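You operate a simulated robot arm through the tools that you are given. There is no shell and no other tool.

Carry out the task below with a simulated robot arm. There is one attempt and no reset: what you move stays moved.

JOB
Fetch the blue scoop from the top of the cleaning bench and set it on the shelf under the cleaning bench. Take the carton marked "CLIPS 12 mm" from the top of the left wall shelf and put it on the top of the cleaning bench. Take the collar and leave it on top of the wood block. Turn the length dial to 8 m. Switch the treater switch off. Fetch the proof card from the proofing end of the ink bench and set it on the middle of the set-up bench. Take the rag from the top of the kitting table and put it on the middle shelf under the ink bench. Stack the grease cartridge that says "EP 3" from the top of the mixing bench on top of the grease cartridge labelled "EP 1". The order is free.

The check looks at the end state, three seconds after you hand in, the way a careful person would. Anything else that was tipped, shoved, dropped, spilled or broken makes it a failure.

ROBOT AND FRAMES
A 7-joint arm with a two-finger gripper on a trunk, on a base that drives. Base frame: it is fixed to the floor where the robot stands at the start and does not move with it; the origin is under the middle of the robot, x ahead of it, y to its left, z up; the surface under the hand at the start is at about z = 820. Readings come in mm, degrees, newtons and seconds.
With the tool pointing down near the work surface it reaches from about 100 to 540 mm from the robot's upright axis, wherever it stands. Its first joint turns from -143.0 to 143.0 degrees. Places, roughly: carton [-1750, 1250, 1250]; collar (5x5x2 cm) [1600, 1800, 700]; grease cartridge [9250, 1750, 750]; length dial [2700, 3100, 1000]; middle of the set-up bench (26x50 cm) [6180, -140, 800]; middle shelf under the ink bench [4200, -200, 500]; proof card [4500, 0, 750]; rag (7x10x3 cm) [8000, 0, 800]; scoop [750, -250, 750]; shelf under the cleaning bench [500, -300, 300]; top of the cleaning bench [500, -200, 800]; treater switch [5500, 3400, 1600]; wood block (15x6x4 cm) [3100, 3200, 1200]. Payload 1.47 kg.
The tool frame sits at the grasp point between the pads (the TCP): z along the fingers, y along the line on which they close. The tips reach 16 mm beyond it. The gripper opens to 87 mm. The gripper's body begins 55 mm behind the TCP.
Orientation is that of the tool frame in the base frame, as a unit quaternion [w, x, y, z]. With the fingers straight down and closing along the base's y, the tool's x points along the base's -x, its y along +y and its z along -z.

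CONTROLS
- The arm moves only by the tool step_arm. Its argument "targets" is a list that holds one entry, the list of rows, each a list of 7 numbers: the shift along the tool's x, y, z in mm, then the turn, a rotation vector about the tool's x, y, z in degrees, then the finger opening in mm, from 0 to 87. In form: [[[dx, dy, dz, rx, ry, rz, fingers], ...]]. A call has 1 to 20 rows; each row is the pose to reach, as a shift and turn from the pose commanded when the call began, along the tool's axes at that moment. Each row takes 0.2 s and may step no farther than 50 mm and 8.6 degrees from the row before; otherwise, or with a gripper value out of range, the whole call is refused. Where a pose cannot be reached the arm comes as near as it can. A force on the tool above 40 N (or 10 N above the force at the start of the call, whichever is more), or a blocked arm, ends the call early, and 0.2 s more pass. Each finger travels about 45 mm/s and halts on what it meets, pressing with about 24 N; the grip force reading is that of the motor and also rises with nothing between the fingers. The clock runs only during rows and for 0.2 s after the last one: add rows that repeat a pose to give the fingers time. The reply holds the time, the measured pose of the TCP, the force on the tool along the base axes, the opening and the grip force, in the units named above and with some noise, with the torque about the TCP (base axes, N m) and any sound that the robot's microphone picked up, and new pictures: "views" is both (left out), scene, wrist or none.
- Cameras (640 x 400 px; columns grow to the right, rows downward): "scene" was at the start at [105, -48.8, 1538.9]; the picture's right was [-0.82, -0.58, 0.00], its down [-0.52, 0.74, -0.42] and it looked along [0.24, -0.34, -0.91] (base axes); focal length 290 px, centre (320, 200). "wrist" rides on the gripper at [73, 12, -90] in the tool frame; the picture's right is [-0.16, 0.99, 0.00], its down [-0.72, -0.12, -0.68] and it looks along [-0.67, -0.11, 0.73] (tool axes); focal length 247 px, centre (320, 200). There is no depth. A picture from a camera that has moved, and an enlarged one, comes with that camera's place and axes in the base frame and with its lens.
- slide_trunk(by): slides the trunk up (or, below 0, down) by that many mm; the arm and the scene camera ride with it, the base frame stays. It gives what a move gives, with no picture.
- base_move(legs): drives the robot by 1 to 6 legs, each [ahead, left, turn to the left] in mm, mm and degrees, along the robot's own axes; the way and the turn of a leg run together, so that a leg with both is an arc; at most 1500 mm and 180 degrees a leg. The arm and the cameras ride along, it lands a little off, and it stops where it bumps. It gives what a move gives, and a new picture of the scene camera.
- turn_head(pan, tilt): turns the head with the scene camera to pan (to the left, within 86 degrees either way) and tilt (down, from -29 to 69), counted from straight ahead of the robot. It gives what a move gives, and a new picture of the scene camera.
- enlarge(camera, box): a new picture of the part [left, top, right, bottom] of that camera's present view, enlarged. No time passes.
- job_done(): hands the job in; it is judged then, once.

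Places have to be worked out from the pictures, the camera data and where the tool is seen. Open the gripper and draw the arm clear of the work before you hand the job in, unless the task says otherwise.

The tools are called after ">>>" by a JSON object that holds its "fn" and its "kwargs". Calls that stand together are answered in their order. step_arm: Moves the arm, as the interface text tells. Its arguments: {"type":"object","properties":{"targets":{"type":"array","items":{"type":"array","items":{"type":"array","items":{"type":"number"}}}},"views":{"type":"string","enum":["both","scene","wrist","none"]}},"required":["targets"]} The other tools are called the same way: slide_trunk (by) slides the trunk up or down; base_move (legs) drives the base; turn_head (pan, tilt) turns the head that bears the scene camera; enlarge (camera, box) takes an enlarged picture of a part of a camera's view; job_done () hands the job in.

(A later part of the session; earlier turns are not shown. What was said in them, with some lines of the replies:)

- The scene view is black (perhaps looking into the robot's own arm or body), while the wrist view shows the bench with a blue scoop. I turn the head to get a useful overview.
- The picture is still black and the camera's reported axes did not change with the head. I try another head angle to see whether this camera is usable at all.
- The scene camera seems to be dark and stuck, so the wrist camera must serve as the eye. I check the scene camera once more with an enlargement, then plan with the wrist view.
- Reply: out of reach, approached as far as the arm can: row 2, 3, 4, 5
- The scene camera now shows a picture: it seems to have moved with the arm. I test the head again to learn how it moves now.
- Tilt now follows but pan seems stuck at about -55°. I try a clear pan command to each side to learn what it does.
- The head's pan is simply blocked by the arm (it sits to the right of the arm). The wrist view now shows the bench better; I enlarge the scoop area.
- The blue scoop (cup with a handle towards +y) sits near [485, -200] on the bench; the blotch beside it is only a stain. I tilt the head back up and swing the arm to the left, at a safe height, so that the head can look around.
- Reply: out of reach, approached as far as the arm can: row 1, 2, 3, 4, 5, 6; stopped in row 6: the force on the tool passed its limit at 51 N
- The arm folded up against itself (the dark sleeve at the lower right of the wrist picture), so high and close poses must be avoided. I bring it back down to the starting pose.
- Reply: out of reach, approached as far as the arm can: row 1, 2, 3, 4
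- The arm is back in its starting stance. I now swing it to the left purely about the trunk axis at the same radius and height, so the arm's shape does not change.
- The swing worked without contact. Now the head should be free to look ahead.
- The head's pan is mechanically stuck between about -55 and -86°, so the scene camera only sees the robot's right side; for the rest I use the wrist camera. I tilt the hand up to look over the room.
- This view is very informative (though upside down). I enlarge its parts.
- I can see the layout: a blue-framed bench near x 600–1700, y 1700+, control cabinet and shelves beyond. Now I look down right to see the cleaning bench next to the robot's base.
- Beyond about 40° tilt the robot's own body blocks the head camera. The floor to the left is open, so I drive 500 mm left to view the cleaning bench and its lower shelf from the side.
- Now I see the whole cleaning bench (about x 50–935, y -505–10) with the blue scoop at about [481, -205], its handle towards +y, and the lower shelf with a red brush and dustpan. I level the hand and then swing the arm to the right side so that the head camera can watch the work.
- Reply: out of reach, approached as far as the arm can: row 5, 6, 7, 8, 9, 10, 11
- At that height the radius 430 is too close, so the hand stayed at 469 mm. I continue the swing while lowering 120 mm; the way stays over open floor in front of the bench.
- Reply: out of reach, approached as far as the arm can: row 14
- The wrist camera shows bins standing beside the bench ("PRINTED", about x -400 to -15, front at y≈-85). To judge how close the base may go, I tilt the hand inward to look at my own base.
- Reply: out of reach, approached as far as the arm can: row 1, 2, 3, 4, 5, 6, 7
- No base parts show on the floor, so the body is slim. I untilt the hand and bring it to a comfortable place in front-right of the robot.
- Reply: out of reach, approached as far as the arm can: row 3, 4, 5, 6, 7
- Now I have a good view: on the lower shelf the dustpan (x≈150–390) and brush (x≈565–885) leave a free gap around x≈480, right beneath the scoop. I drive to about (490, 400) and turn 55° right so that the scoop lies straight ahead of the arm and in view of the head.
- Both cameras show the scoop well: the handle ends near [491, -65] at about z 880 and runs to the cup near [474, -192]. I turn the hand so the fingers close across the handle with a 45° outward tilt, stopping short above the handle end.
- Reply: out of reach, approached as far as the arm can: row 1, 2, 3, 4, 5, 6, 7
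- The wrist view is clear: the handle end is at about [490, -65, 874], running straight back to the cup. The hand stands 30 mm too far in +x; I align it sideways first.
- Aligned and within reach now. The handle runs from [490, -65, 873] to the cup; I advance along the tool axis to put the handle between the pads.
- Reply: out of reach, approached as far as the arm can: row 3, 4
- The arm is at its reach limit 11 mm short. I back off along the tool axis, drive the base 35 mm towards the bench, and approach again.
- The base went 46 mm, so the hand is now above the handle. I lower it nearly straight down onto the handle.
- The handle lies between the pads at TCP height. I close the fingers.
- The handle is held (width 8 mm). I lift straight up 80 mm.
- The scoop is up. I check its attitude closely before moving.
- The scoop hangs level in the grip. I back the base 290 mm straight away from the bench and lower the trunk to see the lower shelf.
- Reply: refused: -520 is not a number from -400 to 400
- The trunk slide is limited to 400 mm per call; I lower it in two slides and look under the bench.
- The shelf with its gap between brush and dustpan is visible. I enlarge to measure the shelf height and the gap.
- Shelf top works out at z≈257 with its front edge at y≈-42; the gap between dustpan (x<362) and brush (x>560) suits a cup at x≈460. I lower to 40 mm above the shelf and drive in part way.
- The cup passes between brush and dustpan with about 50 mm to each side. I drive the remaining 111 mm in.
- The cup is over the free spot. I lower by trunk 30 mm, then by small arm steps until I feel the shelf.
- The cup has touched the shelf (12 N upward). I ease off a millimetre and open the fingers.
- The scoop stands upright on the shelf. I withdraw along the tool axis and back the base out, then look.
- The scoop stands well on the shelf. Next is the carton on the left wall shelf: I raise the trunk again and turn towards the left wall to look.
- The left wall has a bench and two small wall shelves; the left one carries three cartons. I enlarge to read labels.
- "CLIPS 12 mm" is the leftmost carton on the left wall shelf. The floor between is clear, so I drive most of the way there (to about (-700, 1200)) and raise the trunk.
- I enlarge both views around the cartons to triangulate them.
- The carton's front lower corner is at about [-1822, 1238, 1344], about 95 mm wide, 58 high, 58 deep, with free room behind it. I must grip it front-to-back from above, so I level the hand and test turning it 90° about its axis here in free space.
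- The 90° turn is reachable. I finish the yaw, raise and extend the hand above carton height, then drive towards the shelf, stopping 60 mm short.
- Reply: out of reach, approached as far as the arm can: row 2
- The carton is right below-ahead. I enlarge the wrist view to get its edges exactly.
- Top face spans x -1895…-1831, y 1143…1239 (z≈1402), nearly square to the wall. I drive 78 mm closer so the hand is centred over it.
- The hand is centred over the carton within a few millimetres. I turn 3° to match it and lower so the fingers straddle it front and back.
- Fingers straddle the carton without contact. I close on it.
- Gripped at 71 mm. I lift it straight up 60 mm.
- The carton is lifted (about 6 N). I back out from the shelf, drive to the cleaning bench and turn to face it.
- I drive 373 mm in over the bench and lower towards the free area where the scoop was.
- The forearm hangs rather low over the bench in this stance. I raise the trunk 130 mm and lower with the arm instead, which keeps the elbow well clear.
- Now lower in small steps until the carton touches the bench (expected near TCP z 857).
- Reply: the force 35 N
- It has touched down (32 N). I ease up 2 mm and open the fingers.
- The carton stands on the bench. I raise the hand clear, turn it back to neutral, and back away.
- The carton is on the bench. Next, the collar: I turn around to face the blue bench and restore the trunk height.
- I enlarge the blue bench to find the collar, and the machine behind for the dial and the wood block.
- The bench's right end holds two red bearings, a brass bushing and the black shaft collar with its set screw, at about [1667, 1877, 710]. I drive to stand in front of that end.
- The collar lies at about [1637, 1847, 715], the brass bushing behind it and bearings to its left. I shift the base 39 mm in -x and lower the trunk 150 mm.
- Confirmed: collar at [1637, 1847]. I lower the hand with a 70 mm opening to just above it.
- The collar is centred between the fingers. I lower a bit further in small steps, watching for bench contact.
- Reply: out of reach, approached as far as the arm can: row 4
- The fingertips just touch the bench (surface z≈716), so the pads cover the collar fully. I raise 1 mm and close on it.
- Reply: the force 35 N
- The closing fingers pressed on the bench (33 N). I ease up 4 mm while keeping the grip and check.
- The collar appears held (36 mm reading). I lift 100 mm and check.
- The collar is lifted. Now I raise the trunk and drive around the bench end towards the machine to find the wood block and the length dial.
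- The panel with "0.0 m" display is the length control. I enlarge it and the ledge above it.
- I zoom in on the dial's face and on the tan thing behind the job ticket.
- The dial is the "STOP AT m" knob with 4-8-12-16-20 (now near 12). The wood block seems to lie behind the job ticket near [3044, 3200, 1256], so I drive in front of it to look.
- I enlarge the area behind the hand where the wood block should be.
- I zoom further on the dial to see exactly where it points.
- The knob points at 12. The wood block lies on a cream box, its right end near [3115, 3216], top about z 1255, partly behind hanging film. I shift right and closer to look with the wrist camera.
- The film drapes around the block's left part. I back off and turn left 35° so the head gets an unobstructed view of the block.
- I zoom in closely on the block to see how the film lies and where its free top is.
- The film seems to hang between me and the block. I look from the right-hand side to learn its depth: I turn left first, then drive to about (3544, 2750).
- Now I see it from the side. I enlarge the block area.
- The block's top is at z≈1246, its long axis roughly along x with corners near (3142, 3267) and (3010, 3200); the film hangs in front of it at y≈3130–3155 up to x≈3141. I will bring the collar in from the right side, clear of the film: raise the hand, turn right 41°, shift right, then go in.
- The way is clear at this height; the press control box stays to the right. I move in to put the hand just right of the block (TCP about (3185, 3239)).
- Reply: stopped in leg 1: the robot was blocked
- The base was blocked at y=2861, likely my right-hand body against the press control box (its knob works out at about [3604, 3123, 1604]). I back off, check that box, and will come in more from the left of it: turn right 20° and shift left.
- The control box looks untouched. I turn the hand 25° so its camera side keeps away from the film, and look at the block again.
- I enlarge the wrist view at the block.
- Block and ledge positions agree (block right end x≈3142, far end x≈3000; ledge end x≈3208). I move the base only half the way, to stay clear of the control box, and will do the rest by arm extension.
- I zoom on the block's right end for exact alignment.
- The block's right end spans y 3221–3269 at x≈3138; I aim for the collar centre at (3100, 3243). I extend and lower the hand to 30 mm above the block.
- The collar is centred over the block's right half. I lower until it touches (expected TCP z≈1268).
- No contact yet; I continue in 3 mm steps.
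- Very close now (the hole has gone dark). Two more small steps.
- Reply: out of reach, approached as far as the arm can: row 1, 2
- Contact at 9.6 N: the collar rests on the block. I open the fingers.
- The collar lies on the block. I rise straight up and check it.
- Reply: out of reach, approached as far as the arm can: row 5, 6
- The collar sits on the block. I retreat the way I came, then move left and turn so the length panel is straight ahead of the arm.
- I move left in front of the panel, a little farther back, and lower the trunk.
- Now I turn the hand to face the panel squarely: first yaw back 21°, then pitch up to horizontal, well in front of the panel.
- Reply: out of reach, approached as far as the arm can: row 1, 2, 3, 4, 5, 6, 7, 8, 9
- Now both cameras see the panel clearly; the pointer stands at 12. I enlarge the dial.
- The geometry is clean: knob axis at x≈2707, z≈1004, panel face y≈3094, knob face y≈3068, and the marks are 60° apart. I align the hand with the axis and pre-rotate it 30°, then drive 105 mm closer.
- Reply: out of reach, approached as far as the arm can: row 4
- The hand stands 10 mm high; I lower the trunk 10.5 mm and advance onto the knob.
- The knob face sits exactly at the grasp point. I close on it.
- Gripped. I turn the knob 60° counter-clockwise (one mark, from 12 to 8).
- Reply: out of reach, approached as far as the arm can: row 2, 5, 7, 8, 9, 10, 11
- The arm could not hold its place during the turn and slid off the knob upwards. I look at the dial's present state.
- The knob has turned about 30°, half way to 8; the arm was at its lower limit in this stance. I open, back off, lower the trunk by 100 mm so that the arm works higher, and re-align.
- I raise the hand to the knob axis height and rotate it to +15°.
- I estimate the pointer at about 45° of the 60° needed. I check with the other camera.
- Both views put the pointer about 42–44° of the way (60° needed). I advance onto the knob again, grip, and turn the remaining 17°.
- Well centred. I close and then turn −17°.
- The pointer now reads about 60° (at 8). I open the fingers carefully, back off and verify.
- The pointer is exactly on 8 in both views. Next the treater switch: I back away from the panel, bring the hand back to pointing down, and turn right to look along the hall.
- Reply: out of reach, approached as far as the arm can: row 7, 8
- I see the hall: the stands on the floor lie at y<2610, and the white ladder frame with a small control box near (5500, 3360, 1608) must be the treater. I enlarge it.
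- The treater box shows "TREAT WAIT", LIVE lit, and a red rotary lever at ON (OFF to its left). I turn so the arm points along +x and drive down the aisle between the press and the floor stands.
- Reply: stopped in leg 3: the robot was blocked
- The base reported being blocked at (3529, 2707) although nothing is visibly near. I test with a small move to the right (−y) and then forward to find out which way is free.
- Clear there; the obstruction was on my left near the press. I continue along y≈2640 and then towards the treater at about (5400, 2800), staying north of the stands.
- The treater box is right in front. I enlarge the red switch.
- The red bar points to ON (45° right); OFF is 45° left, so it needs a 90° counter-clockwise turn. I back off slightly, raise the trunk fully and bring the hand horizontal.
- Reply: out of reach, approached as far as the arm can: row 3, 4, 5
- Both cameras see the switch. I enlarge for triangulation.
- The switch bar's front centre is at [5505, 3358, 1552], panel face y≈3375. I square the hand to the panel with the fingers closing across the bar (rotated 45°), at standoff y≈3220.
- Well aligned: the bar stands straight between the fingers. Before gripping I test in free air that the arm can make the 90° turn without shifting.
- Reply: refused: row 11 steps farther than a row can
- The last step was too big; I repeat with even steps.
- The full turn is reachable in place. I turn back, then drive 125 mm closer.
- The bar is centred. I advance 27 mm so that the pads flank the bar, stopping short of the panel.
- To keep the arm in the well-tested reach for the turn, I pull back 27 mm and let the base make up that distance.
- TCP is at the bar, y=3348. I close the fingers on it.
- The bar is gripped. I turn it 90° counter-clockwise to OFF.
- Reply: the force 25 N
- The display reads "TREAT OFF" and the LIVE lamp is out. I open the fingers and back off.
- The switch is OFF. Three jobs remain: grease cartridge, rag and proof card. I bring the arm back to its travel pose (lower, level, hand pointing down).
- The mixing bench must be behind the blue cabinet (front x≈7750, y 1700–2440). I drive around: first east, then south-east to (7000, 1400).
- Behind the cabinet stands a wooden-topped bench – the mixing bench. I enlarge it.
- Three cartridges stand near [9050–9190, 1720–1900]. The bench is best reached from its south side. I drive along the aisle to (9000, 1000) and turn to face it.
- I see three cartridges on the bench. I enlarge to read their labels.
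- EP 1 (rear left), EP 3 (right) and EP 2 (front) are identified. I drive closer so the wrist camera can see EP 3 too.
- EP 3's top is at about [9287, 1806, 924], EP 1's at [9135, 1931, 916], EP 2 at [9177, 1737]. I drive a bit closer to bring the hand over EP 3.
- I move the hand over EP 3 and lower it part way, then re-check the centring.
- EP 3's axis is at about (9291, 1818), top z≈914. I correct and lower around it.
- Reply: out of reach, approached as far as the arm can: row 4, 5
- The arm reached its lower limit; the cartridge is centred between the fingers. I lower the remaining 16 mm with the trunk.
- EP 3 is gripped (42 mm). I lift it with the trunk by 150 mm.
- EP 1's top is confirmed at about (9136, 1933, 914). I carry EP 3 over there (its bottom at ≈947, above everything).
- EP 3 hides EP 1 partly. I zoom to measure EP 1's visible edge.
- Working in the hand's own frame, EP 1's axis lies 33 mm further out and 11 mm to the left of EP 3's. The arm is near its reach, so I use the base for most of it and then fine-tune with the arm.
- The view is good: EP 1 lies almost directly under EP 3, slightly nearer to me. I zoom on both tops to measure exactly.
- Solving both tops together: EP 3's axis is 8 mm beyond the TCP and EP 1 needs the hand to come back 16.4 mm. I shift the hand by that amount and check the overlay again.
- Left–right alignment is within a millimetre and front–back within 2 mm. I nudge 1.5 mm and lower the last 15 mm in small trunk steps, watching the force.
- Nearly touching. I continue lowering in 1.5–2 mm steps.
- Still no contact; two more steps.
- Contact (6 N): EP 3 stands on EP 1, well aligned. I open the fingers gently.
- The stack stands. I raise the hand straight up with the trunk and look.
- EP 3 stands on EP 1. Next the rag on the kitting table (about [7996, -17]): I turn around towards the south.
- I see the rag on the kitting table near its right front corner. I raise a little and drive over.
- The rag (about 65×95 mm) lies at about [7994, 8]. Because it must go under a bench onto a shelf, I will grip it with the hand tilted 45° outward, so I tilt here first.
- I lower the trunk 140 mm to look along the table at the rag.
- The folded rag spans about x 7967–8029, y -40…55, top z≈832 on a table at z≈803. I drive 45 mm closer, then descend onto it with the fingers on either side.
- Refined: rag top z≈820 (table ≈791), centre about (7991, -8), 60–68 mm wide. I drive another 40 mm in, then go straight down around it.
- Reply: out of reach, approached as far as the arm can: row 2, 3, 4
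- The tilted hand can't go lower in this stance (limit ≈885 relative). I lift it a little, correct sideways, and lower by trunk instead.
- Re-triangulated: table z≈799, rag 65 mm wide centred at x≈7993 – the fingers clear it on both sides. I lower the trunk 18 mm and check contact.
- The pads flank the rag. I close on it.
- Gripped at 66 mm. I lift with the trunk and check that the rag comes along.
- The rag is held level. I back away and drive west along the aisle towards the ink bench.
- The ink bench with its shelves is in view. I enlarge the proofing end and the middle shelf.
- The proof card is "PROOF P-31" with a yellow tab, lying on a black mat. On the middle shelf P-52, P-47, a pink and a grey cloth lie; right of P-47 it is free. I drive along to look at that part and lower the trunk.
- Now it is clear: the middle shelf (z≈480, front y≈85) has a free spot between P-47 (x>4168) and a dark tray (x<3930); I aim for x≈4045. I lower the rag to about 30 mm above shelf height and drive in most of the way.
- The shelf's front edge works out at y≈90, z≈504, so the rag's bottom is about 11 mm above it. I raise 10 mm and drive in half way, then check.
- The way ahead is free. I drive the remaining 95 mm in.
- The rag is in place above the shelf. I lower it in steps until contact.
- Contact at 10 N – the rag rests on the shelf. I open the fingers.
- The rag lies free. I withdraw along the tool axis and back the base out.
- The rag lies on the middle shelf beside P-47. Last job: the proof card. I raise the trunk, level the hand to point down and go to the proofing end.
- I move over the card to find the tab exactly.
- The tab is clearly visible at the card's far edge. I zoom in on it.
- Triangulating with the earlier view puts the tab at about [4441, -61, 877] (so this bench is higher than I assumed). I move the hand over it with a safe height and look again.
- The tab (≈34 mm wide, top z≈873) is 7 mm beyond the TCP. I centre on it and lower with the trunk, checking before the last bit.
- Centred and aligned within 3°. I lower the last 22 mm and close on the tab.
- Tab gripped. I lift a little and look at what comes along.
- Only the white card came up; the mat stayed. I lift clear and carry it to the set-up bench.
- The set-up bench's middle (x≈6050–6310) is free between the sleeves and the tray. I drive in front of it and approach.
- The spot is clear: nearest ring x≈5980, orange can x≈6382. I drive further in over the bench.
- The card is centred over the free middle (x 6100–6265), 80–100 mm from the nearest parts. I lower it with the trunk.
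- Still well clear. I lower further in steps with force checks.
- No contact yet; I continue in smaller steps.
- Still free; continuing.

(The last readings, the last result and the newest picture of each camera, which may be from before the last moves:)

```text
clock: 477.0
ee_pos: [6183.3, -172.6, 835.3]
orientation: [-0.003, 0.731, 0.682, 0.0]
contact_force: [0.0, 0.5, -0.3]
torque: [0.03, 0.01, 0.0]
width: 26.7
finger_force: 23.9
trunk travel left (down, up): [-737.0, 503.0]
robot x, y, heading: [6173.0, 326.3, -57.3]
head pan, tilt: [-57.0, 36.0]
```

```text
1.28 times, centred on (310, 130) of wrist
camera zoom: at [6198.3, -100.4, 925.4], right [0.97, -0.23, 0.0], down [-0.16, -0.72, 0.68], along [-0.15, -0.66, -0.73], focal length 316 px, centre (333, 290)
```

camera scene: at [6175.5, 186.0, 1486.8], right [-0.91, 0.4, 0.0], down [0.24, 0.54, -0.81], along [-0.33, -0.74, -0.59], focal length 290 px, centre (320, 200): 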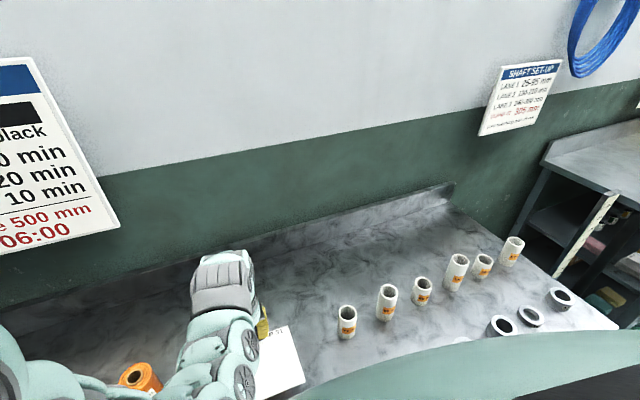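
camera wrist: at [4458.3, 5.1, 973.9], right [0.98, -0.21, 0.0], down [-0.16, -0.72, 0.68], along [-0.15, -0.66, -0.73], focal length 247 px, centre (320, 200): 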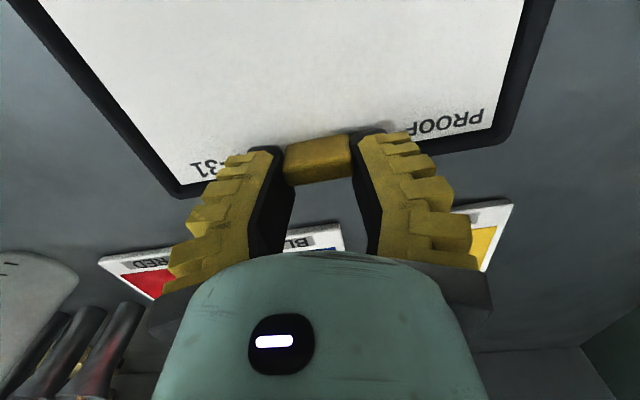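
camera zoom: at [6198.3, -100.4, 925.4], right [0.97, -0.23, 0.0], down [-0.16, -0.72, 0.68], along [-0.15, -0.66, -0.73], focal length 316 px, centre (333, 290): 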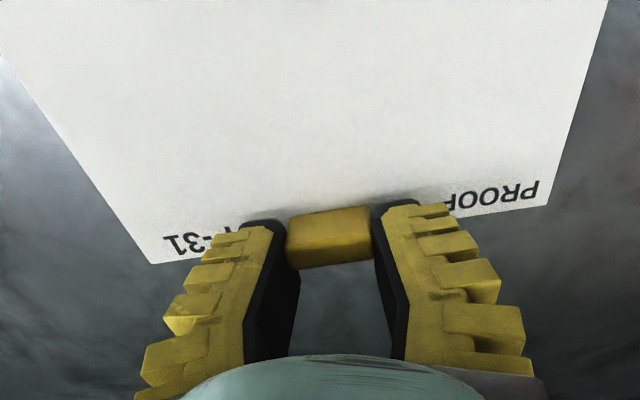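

Still no contact; the card must be only some millimetres above. I go on.

>>> {"fn": "slide_trunk", "kwargs": {"by": -4}}

>>> {"fn": "slide_trunk", "kwargs": {"by": -4}}

>>> {"fn": "slide_trunk", "kwargs": {"by": -3}}

>>> {"fn": "enlarge", "kwargs": {"camera": "wrist", "box": [60, 0, 560, 260]}}

```text
clock: 477.5
ee_pos: [6182.5, -172.0, 832.7]
orientation: [-0.001, 0.732, 0.682, 0.001]
contact_force: [0.8, 0.0, 0.1]
torque: [-0.01, -0.01, 0.0]
width: 26.5
finger_force: 24.5
trunk travel left (down, up): [-733.0, 507.0]
robot x, y, heading: [6173.3, 325.4, -56.8]
head pan, tilt: [-57.0, 36.0]
```

```text
clock: 478.0
ee_pos: [6182.4, -173.1, 828.8]
orientation: [-0.001, 0.731, 0.682, 0.0]
contact_force: [0.8, 4.3, 11.2]
torque: [0.3, 0.03, 0.04]
width: 28.8
finger_force: 23.9
trunk travel left (down, up): [-729.0, 511.0]
robot x, y, heading: [6174.1, 324.3, -57.0]
head pan, tilt: [-57.0, 36.0]
```

```text
clock: 478.6
ee_pos: [6181.7, -175.7, 826.5]
orientation: [-0.001, 0.731, 0.683, -0.001]
contact_force: [-0.4, 4.8, 20.5]
torque: [0.21, -0.05, 0.01]
width: 33.9
finger_force: 23.8
trunk travel left (down, up): [-726.0, 514.0]
robot x, y, heading: [6173.5, 321.5, -56.5]
head pan, tilt: [-57.0, 36.0]
```

```text
1.28 times, centred on (310, 130) of wrist
camera zoom: at [6198.2, -101.4, 915.0], right [0.97, -0.23, 0.0], down [-0.16, -0.71, 0.68], along [-0.15, -0.66, -0.73], focal length 316 px, centre (333, 290)
```

zoom: 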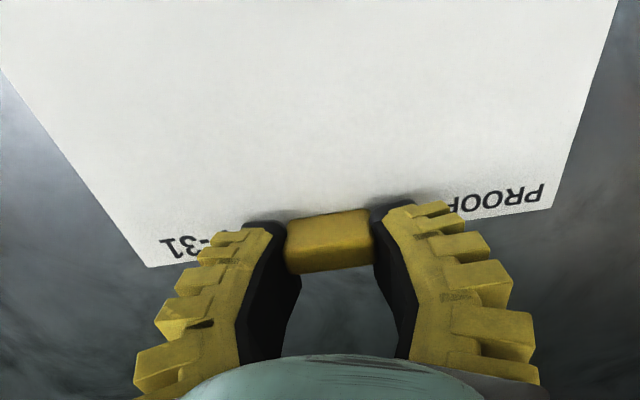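

The card is down (contact at ≈829). I ease up 2 mm and open the fingers.

>>> {"fn": "slide_trunk", "kwargs": {"by": 2}}

>>> {"fn": "step_arm", "kwargs": {"targets": [[[0, 0, 0, 0, 0, 0, 36], [0, 0, 0, 0, 0, 0, 45], [0, 0, 0, 0, 0, 0, 60], [0, 0, 0, 0, 0, 0, 65], [0, 0, 0, 0, 0, 0, 65]]], "views": "wrist"}}

```text
clock: 479.1
ee_pos: [6181.5, -174.0, 828.6]
orientation: [0.0, 0.731, 0.682, -0.001]
contact_force: [-0.6, 0.1, 9.0]
torque: [-0.02, 0.02, 0.04]
width: 28.7
finger_force: 23.9
trunk travel left (down, up): [-728.0, 512.0]
robot x, y, heading: [6178.8, 324.8, -56.9]
head pan, tilt: [-57.0, 36.0]
```

```text
clock: 480.3
ee_pos: [6183.0, -172.3, 826.8]
orientation: [-0.002, 0.732, 0.682, 0.0]
contact_force: [-0.2, 1.0, 0.0]
torque: [0.0, 0.02, 0.0]
width: 69.1
finger_force: 3.4
trunk travel left (down, up): [-728.0, 512.0]
robot x, y, heading: [6171.7, 325.8, -56.7]
head pan, tilt: [-57.0, 36.0]
camera wrist: at [6198.3, -100.4, 916.4], right [0.97, -0.23, 0.0], down [-0.16, -0.72, 0.68], along [-0.15, -0.66, -0.73], focal length 247 px, centre (320, 200)
```

wrist: 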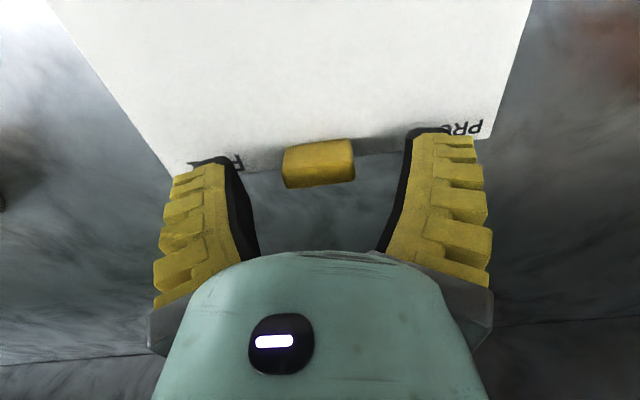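

The card is released. I raise the hand straight up and back away, then look at the result.

>>> {"fn": "slide_trunk", "kwargs": {"by": 180}}

>>> {"fn": "base_move", "kwargs": {"legs": [[-335, 219, 0]]}}

>>> {"fn": "enlarge", "kwargs": {"camera": "scene", "box": [0, 180, 360, 400]}}

>>> {"fn": "enlarge", "kwargs": {"camera": "wrist", "box": [0, 0, 640, 400]}}

```text
clock: 482.3
ee_pos: [6182.0, -171.7, 1007.5]
orientation: [-0.002, 0.731, 0.682, 0.001]
contact_force: [-1.4, -0.1, -0.7]
torque: [-0.01, 0.04, 0.02]
width: 69.2
finger_force: 3.0
trunk travel left (down, up): [-908.0, 332.0]
robot x, y, heading: [6169.1, 323.8, -56.5]
head pan, tilt: [-57.0, 36.0]
```

```text
clock: 484.8
ee_pos: [6183.9, 231.5, 1008.0]
orientation: [-0.002, 0.727, 0.687, 0.001]
contact_force: [-1.2, 0.4, -0.3]
torque: [-0.01, 0.0, 0.02]
width: 68.8
finger_force: 2.7
trunk travel left (down, up): [-908.0, 332.0]
robot x, y, heading: [6168.8, 726.7, -56.1]
head pan, tilt: [-57.0, 36.0]
camera scene: at [6171.7, 589.4, 1584.8], right [-0.92, 0.39, 0.0], down [0.23, 0.54, -0.81], along [-0.32, -0.74, -0.59], focal length 290 px, centre (320, 200)
```

scene: 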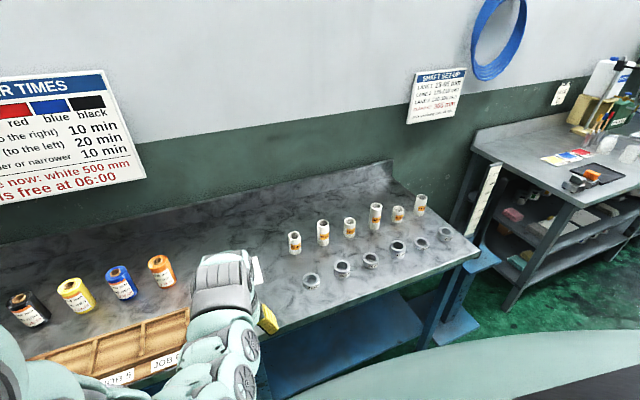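

```text
1.78 times, centred on (180, 290) of scene
camera zoom: at [6171.7, 589.4, 1584.8], right [-0.92, 0.39, 0.0], down [0.23, 0.54, -0.81], along [-0.32, -0.74, -0.59], focal length 516 px, centre (569, 40)
```

zoom: 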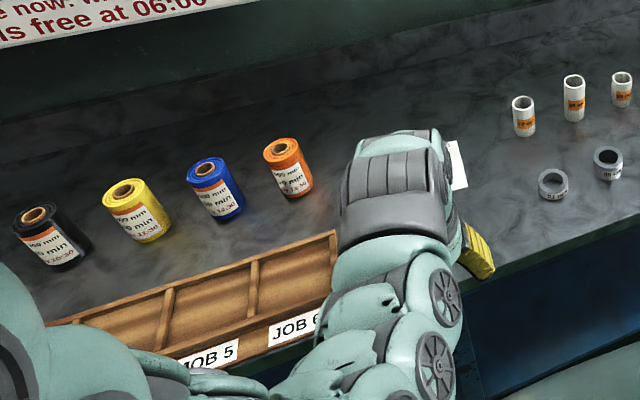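

```text
1.00 times, centred on (320, 200) of wrist (not enlarged: the box is as wide or as high as the picture)
camera zoom: at [6198.4, 303.4, 1096.4], right [0.98, -0.21, 0.0], down [-0.16, -0.72, 0.68], along [-0.15, -0.66, -0.73], focal length 247 px, centre (320, 200)
```

zoom: 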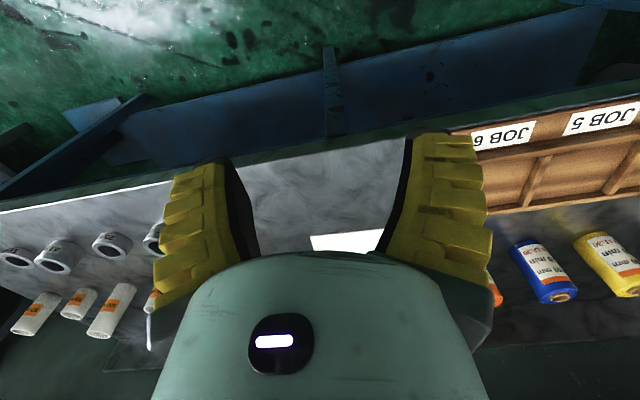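

The hand hides the card; I turn left 35° to see it freely.

>>> {"fn": "base_move", "kwargs": {"legs": [[0, 0, 35]]}}

>>> {"fn": "enlarge", "kwargs": {"camera": "scene", "box": [120, 180, 480, 400]}}

```text
clock: 486.8
ee_pos: [6459.5, 328.1, 1008.0]
orientation: [-0.002, 0.491, 0.871, 0.0]
contact_force: [0.5, -0.2, 0.0]
torque: [0.0, -0.03, -0.01]
width: 69.2
finger_force: 3.1
trunk travel left (down, up): [-908.0, 332.0]
robot x, y, heading: [6166.9, 725.0, -21.8]
head pan, tilt: [-57.0, 36.0]
camera scene: at [6249.2, 616.4, 1584.8], right [-0.98, -0.2, 0.0], down [-0.12, 0.58, -0.81], along [0.16, -0.79, -0.59], focal length 290 px, centre (320, 200)
```

scene: 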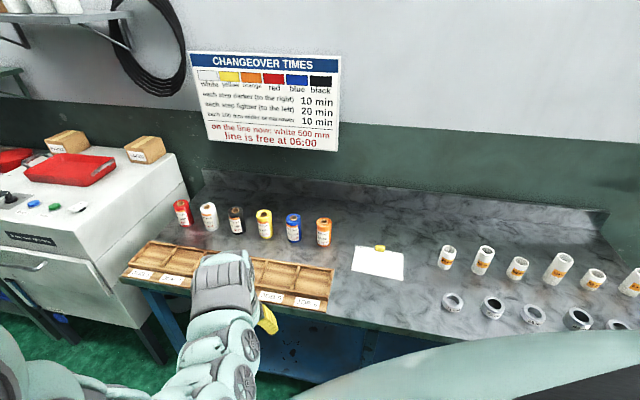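

```text
1.78 times, centred on (300, 290) of scene
camera zoom: at [6249.2, 616.4, 1584.8], right [-0.98, -0.2, 0.0], down [-0.12, 0.58, -0.81], along [0.16, -0.79, -0.59], focal length 516 px, centre (356, 40)
```

zoom: 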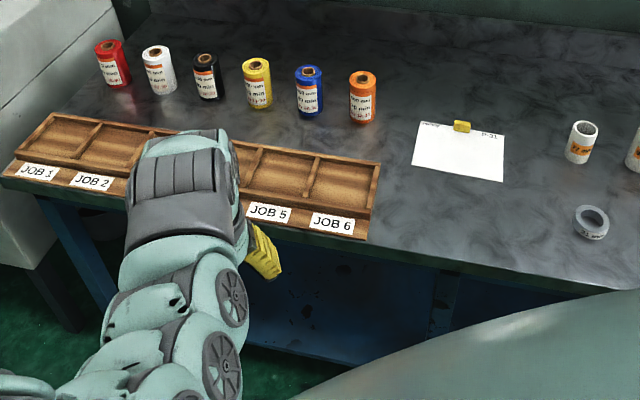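

The proof card lies in the middle of the set-up bench. All eight jobs are done; before handing in I want to re-check the collar and the area where the base was blocked, so I drive back along the clear aisle for a look.

>>> {"fn": "base_move", "kwargs": {"legs": [[-158, 125, 0], [-1300, -520, 0], [-1300, -520, 0]]}}

>>> {"fn": "base_move", "kwargs": {"legs": [[0, 0, 172]]}}

>>> {"fn": "turn_head", "kwargs": {"pan": -60, "tilt": 25}}

```text
clock: 501.4
ee_pos: [3605.1, 502.6, 1006.8]
orientation: [-0.002, 0.488, 0.873, 0.0]
contact_force: [0.8, -0.3, -0.4]
torque: [-0.02, 0.0, -0.01]
width: 69.3
finger_force: 2.9
trunk travel left (down, up): [-908.0, 332.0]
robot x, y, heading: [3309.6, 903.3, -21.1]
head pan, tilt: [-57.0, 36.0]
camera scene: at [3391.9, 791.2, 1584.8], right [-0.98, -0.2, 0.0], down [-0.12, 0.58, -0.81], along [0.16, -0.79, -0.59], focal length 290 px, centre (320, 200)
```

scene: 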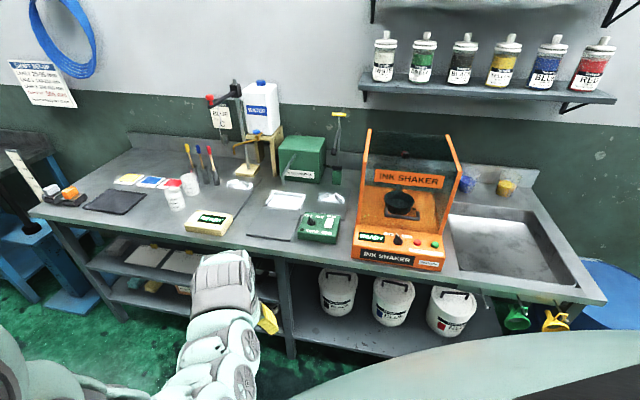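

```text
clock: 508.8
ee_pos: [3083.9, 1344.5, 1007.5]
orientation: [0.0, 0.829, -0.56, 0.002]
contact_force: [-0.5, -0.4, 0.3]
torque: [-0.04, 0.0, -0.02]
width: 69.2
finger_force: 3.0
trunk travel left (down, up): [-908.0, 332.0]
robot x, y, heading: [3308.6, 901.1, 149.1]
head pan, tilt: [-57.0, 36.0]
camera scene: at [3245.8, 1025.8, 1584.8], right [1.0, 0.04, 0.0], down [0.02, -0.59, -0.81], along [-0.03, 0.81, -0.59], focal length 290 px, centre (320, 200)
```

scene: 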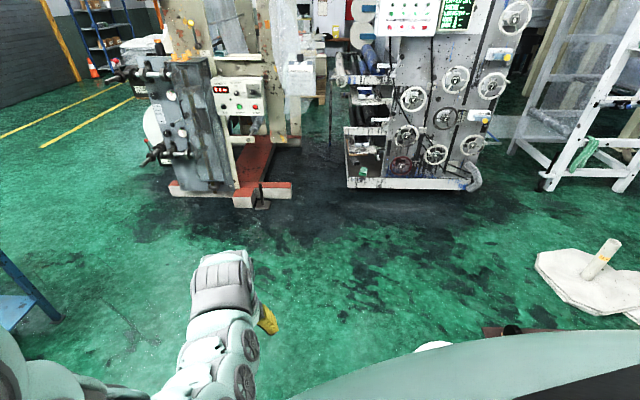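

```text
clock: 509.5
ee_pos: [3084.3, 1343.4, 1008.0]
orientation: [0.001, 0.828, -0.56, 0.002]
contact_force: [0.5, -0.3, 0.1]
torque: [0.02, 0.0, -0.01]
width: 69.0
finger_force: 3.0
trunk travel left (down, up): [-908.0, 332.0]
robot x, y, heading: [3307.6, 903.2, 148.8]
head pan, tilt: [-60.0, 25.0]
camera scene: at [3250.5, 1030.4, 1602.1], right [1.0, -0.02, 0.0], down [-0.01, -0.42, -0.91], along [0.02, 0.91, -0.42], focal length 290 px, centre (320, 200)
```

scene: 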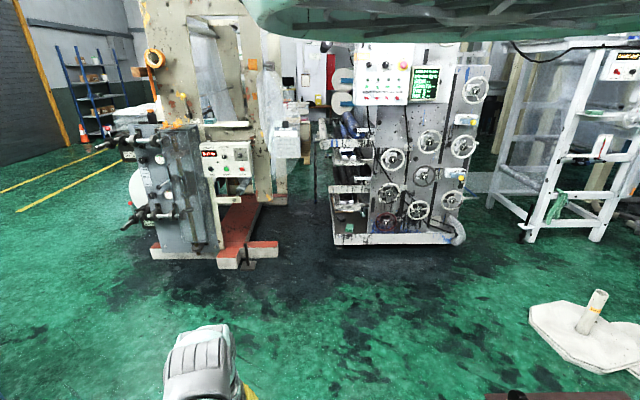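

Nothing looks disturbed. I enlarge the wood block with the collar, the length panel and the press panel for a final check.

>>> {"fn": "enlarge", "kwargs": {"camera": "scene", "box": [260, 90, 340, 160]}}

>>> {"fn": "enlarge", "kwargs": {"camera": "scene", "box": [190, 130, 270, 190]}}

>>> {"fn": "enlarge", "kwargs": {"camera": "scene", "box": [320, 40, 500, 250]}}

```text
5.71 times, centred on (300, 125) of scene
camera zoom: at [3250.5, 1030.4, 1602.1], right [1.0, -0.02, 0.0], down [-0.01, -0.42, -0.91], along [0.02, 0.91, -0.42], focal length 1660 px, centre (434, 629)
```

zoom: 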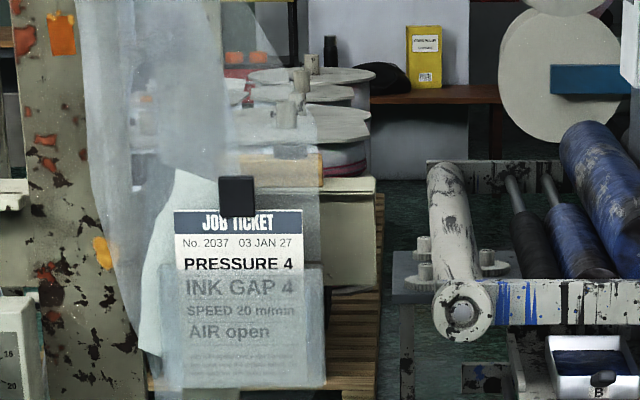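

```text
6.67 times, centred on (230, 160) of scene
camera zoom: at [3250.5, 1030.4, 1602.1], right [1.0, -0.02, 0.0], down [-0.01, -0.42, -0.91], along [0.02, 0.91, -0.42], focal length 1937 px, centre (920, 467)
```

zoom: 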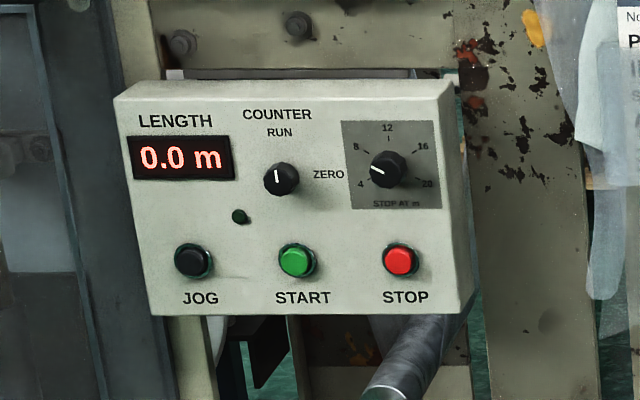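

```text
1.90 times, centred on (410, 145) of scene
camera zoom: at [3250.5, 1030.4, 1602.1], right [1.0, -0.02, 0.0], down [-0.01, -0.42, -0.91], along [0.02, 0.91, -0.42], focal length 553 px, centre (149, 305)
```

zoom: 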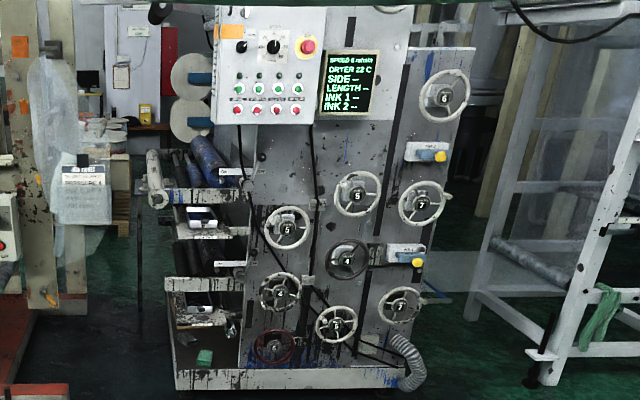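

The dial reads at 8; I zoom more to check its exact angle, and look for the collar on the block.

>>> {"fn": "enlarge", "kwargs": {"camera": "scene", "box": [228, 140, 248, 160]}}

>>> {"fn": "enlarge", "kwargs": {"camera": "scene", "box": [285, 105, 315, 125]}}

```text
16.00 times, centred on (238, 150) of scene
camera zoom: at [3250.5, 1030.4, 1602.1], right [1.0, -0.02, 0.0], down [-0.01, -0.42, -0.91], along [0.02, 0.91, -0.42], focal length 4648 px, centre (1632, 1000)
```

zoom: 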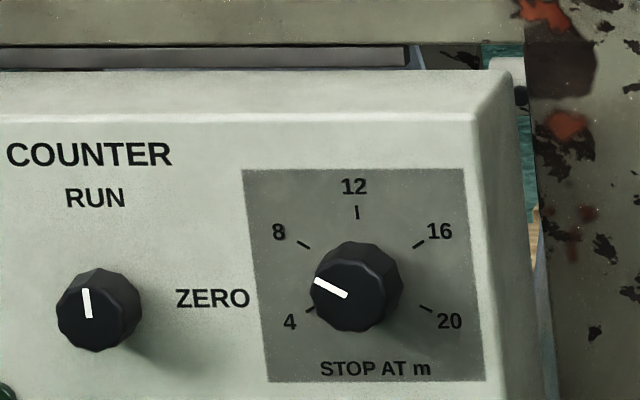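

```text
16.00 times, centred on (300, 115) of scene
camera zoom: at [3250.5, 1030.4, 1602.1], right [1.0, -0.02, 0.0], down [-0.01, -0.42, -0.91], along [0.02, 0.91, -0.42], focal length 4648 px, centre (640, 1560)
```

zoom: 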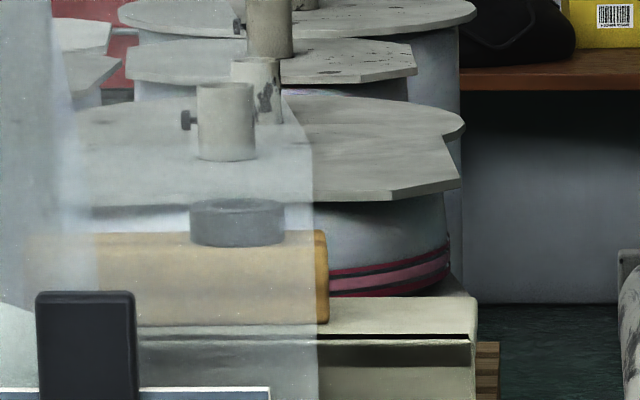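

The collar rests on the wood block, the dial points at 8, and everything else looks undisturbed. The gripper is open and the arm stands clear of all work, so I hand the job in.

>>> {"fn": "job_done", "kwargs": {}}

```text
The job is handed in.
```

I finished all eight tasks and handed the job in with the gripper open and the arm clear. I don't know the check's result yet.

- **Scoop:** It stands upright on the shelf under the cleaning bench, between the brush and the dustpan.
- **Carton "CLIPS 12 mm":** It is on top of the cleaning bench, where the scoop used to be.
- **Collar:** It lies on the right half of the wood block. I saw it still there from a distance just before handing in.
- **Length dial:** It points at 8 m. The first turn slipped off part way, so I gripped it again and finished the turn.
- **Treater switch:** It is off; the display reads "TREAT OFF" and the LIVE lamp is out.
- **Proof card (P-31):** It is in the free middle of the set-up bench. The black mat it lay on stayed on the ink bench.
- **Rag:** It is on the middle shelf under the ink bench, to the right of proof P-47.
- **Grease cartridge "EP 3":** It stands on top of "EP 1".

The base was stopped by contact twice near the press, at about [3609, 2861] and [3529, 2707]. I never found out what it touched. When I looked afterwards nothing there appeared moved, but I can't be certain.
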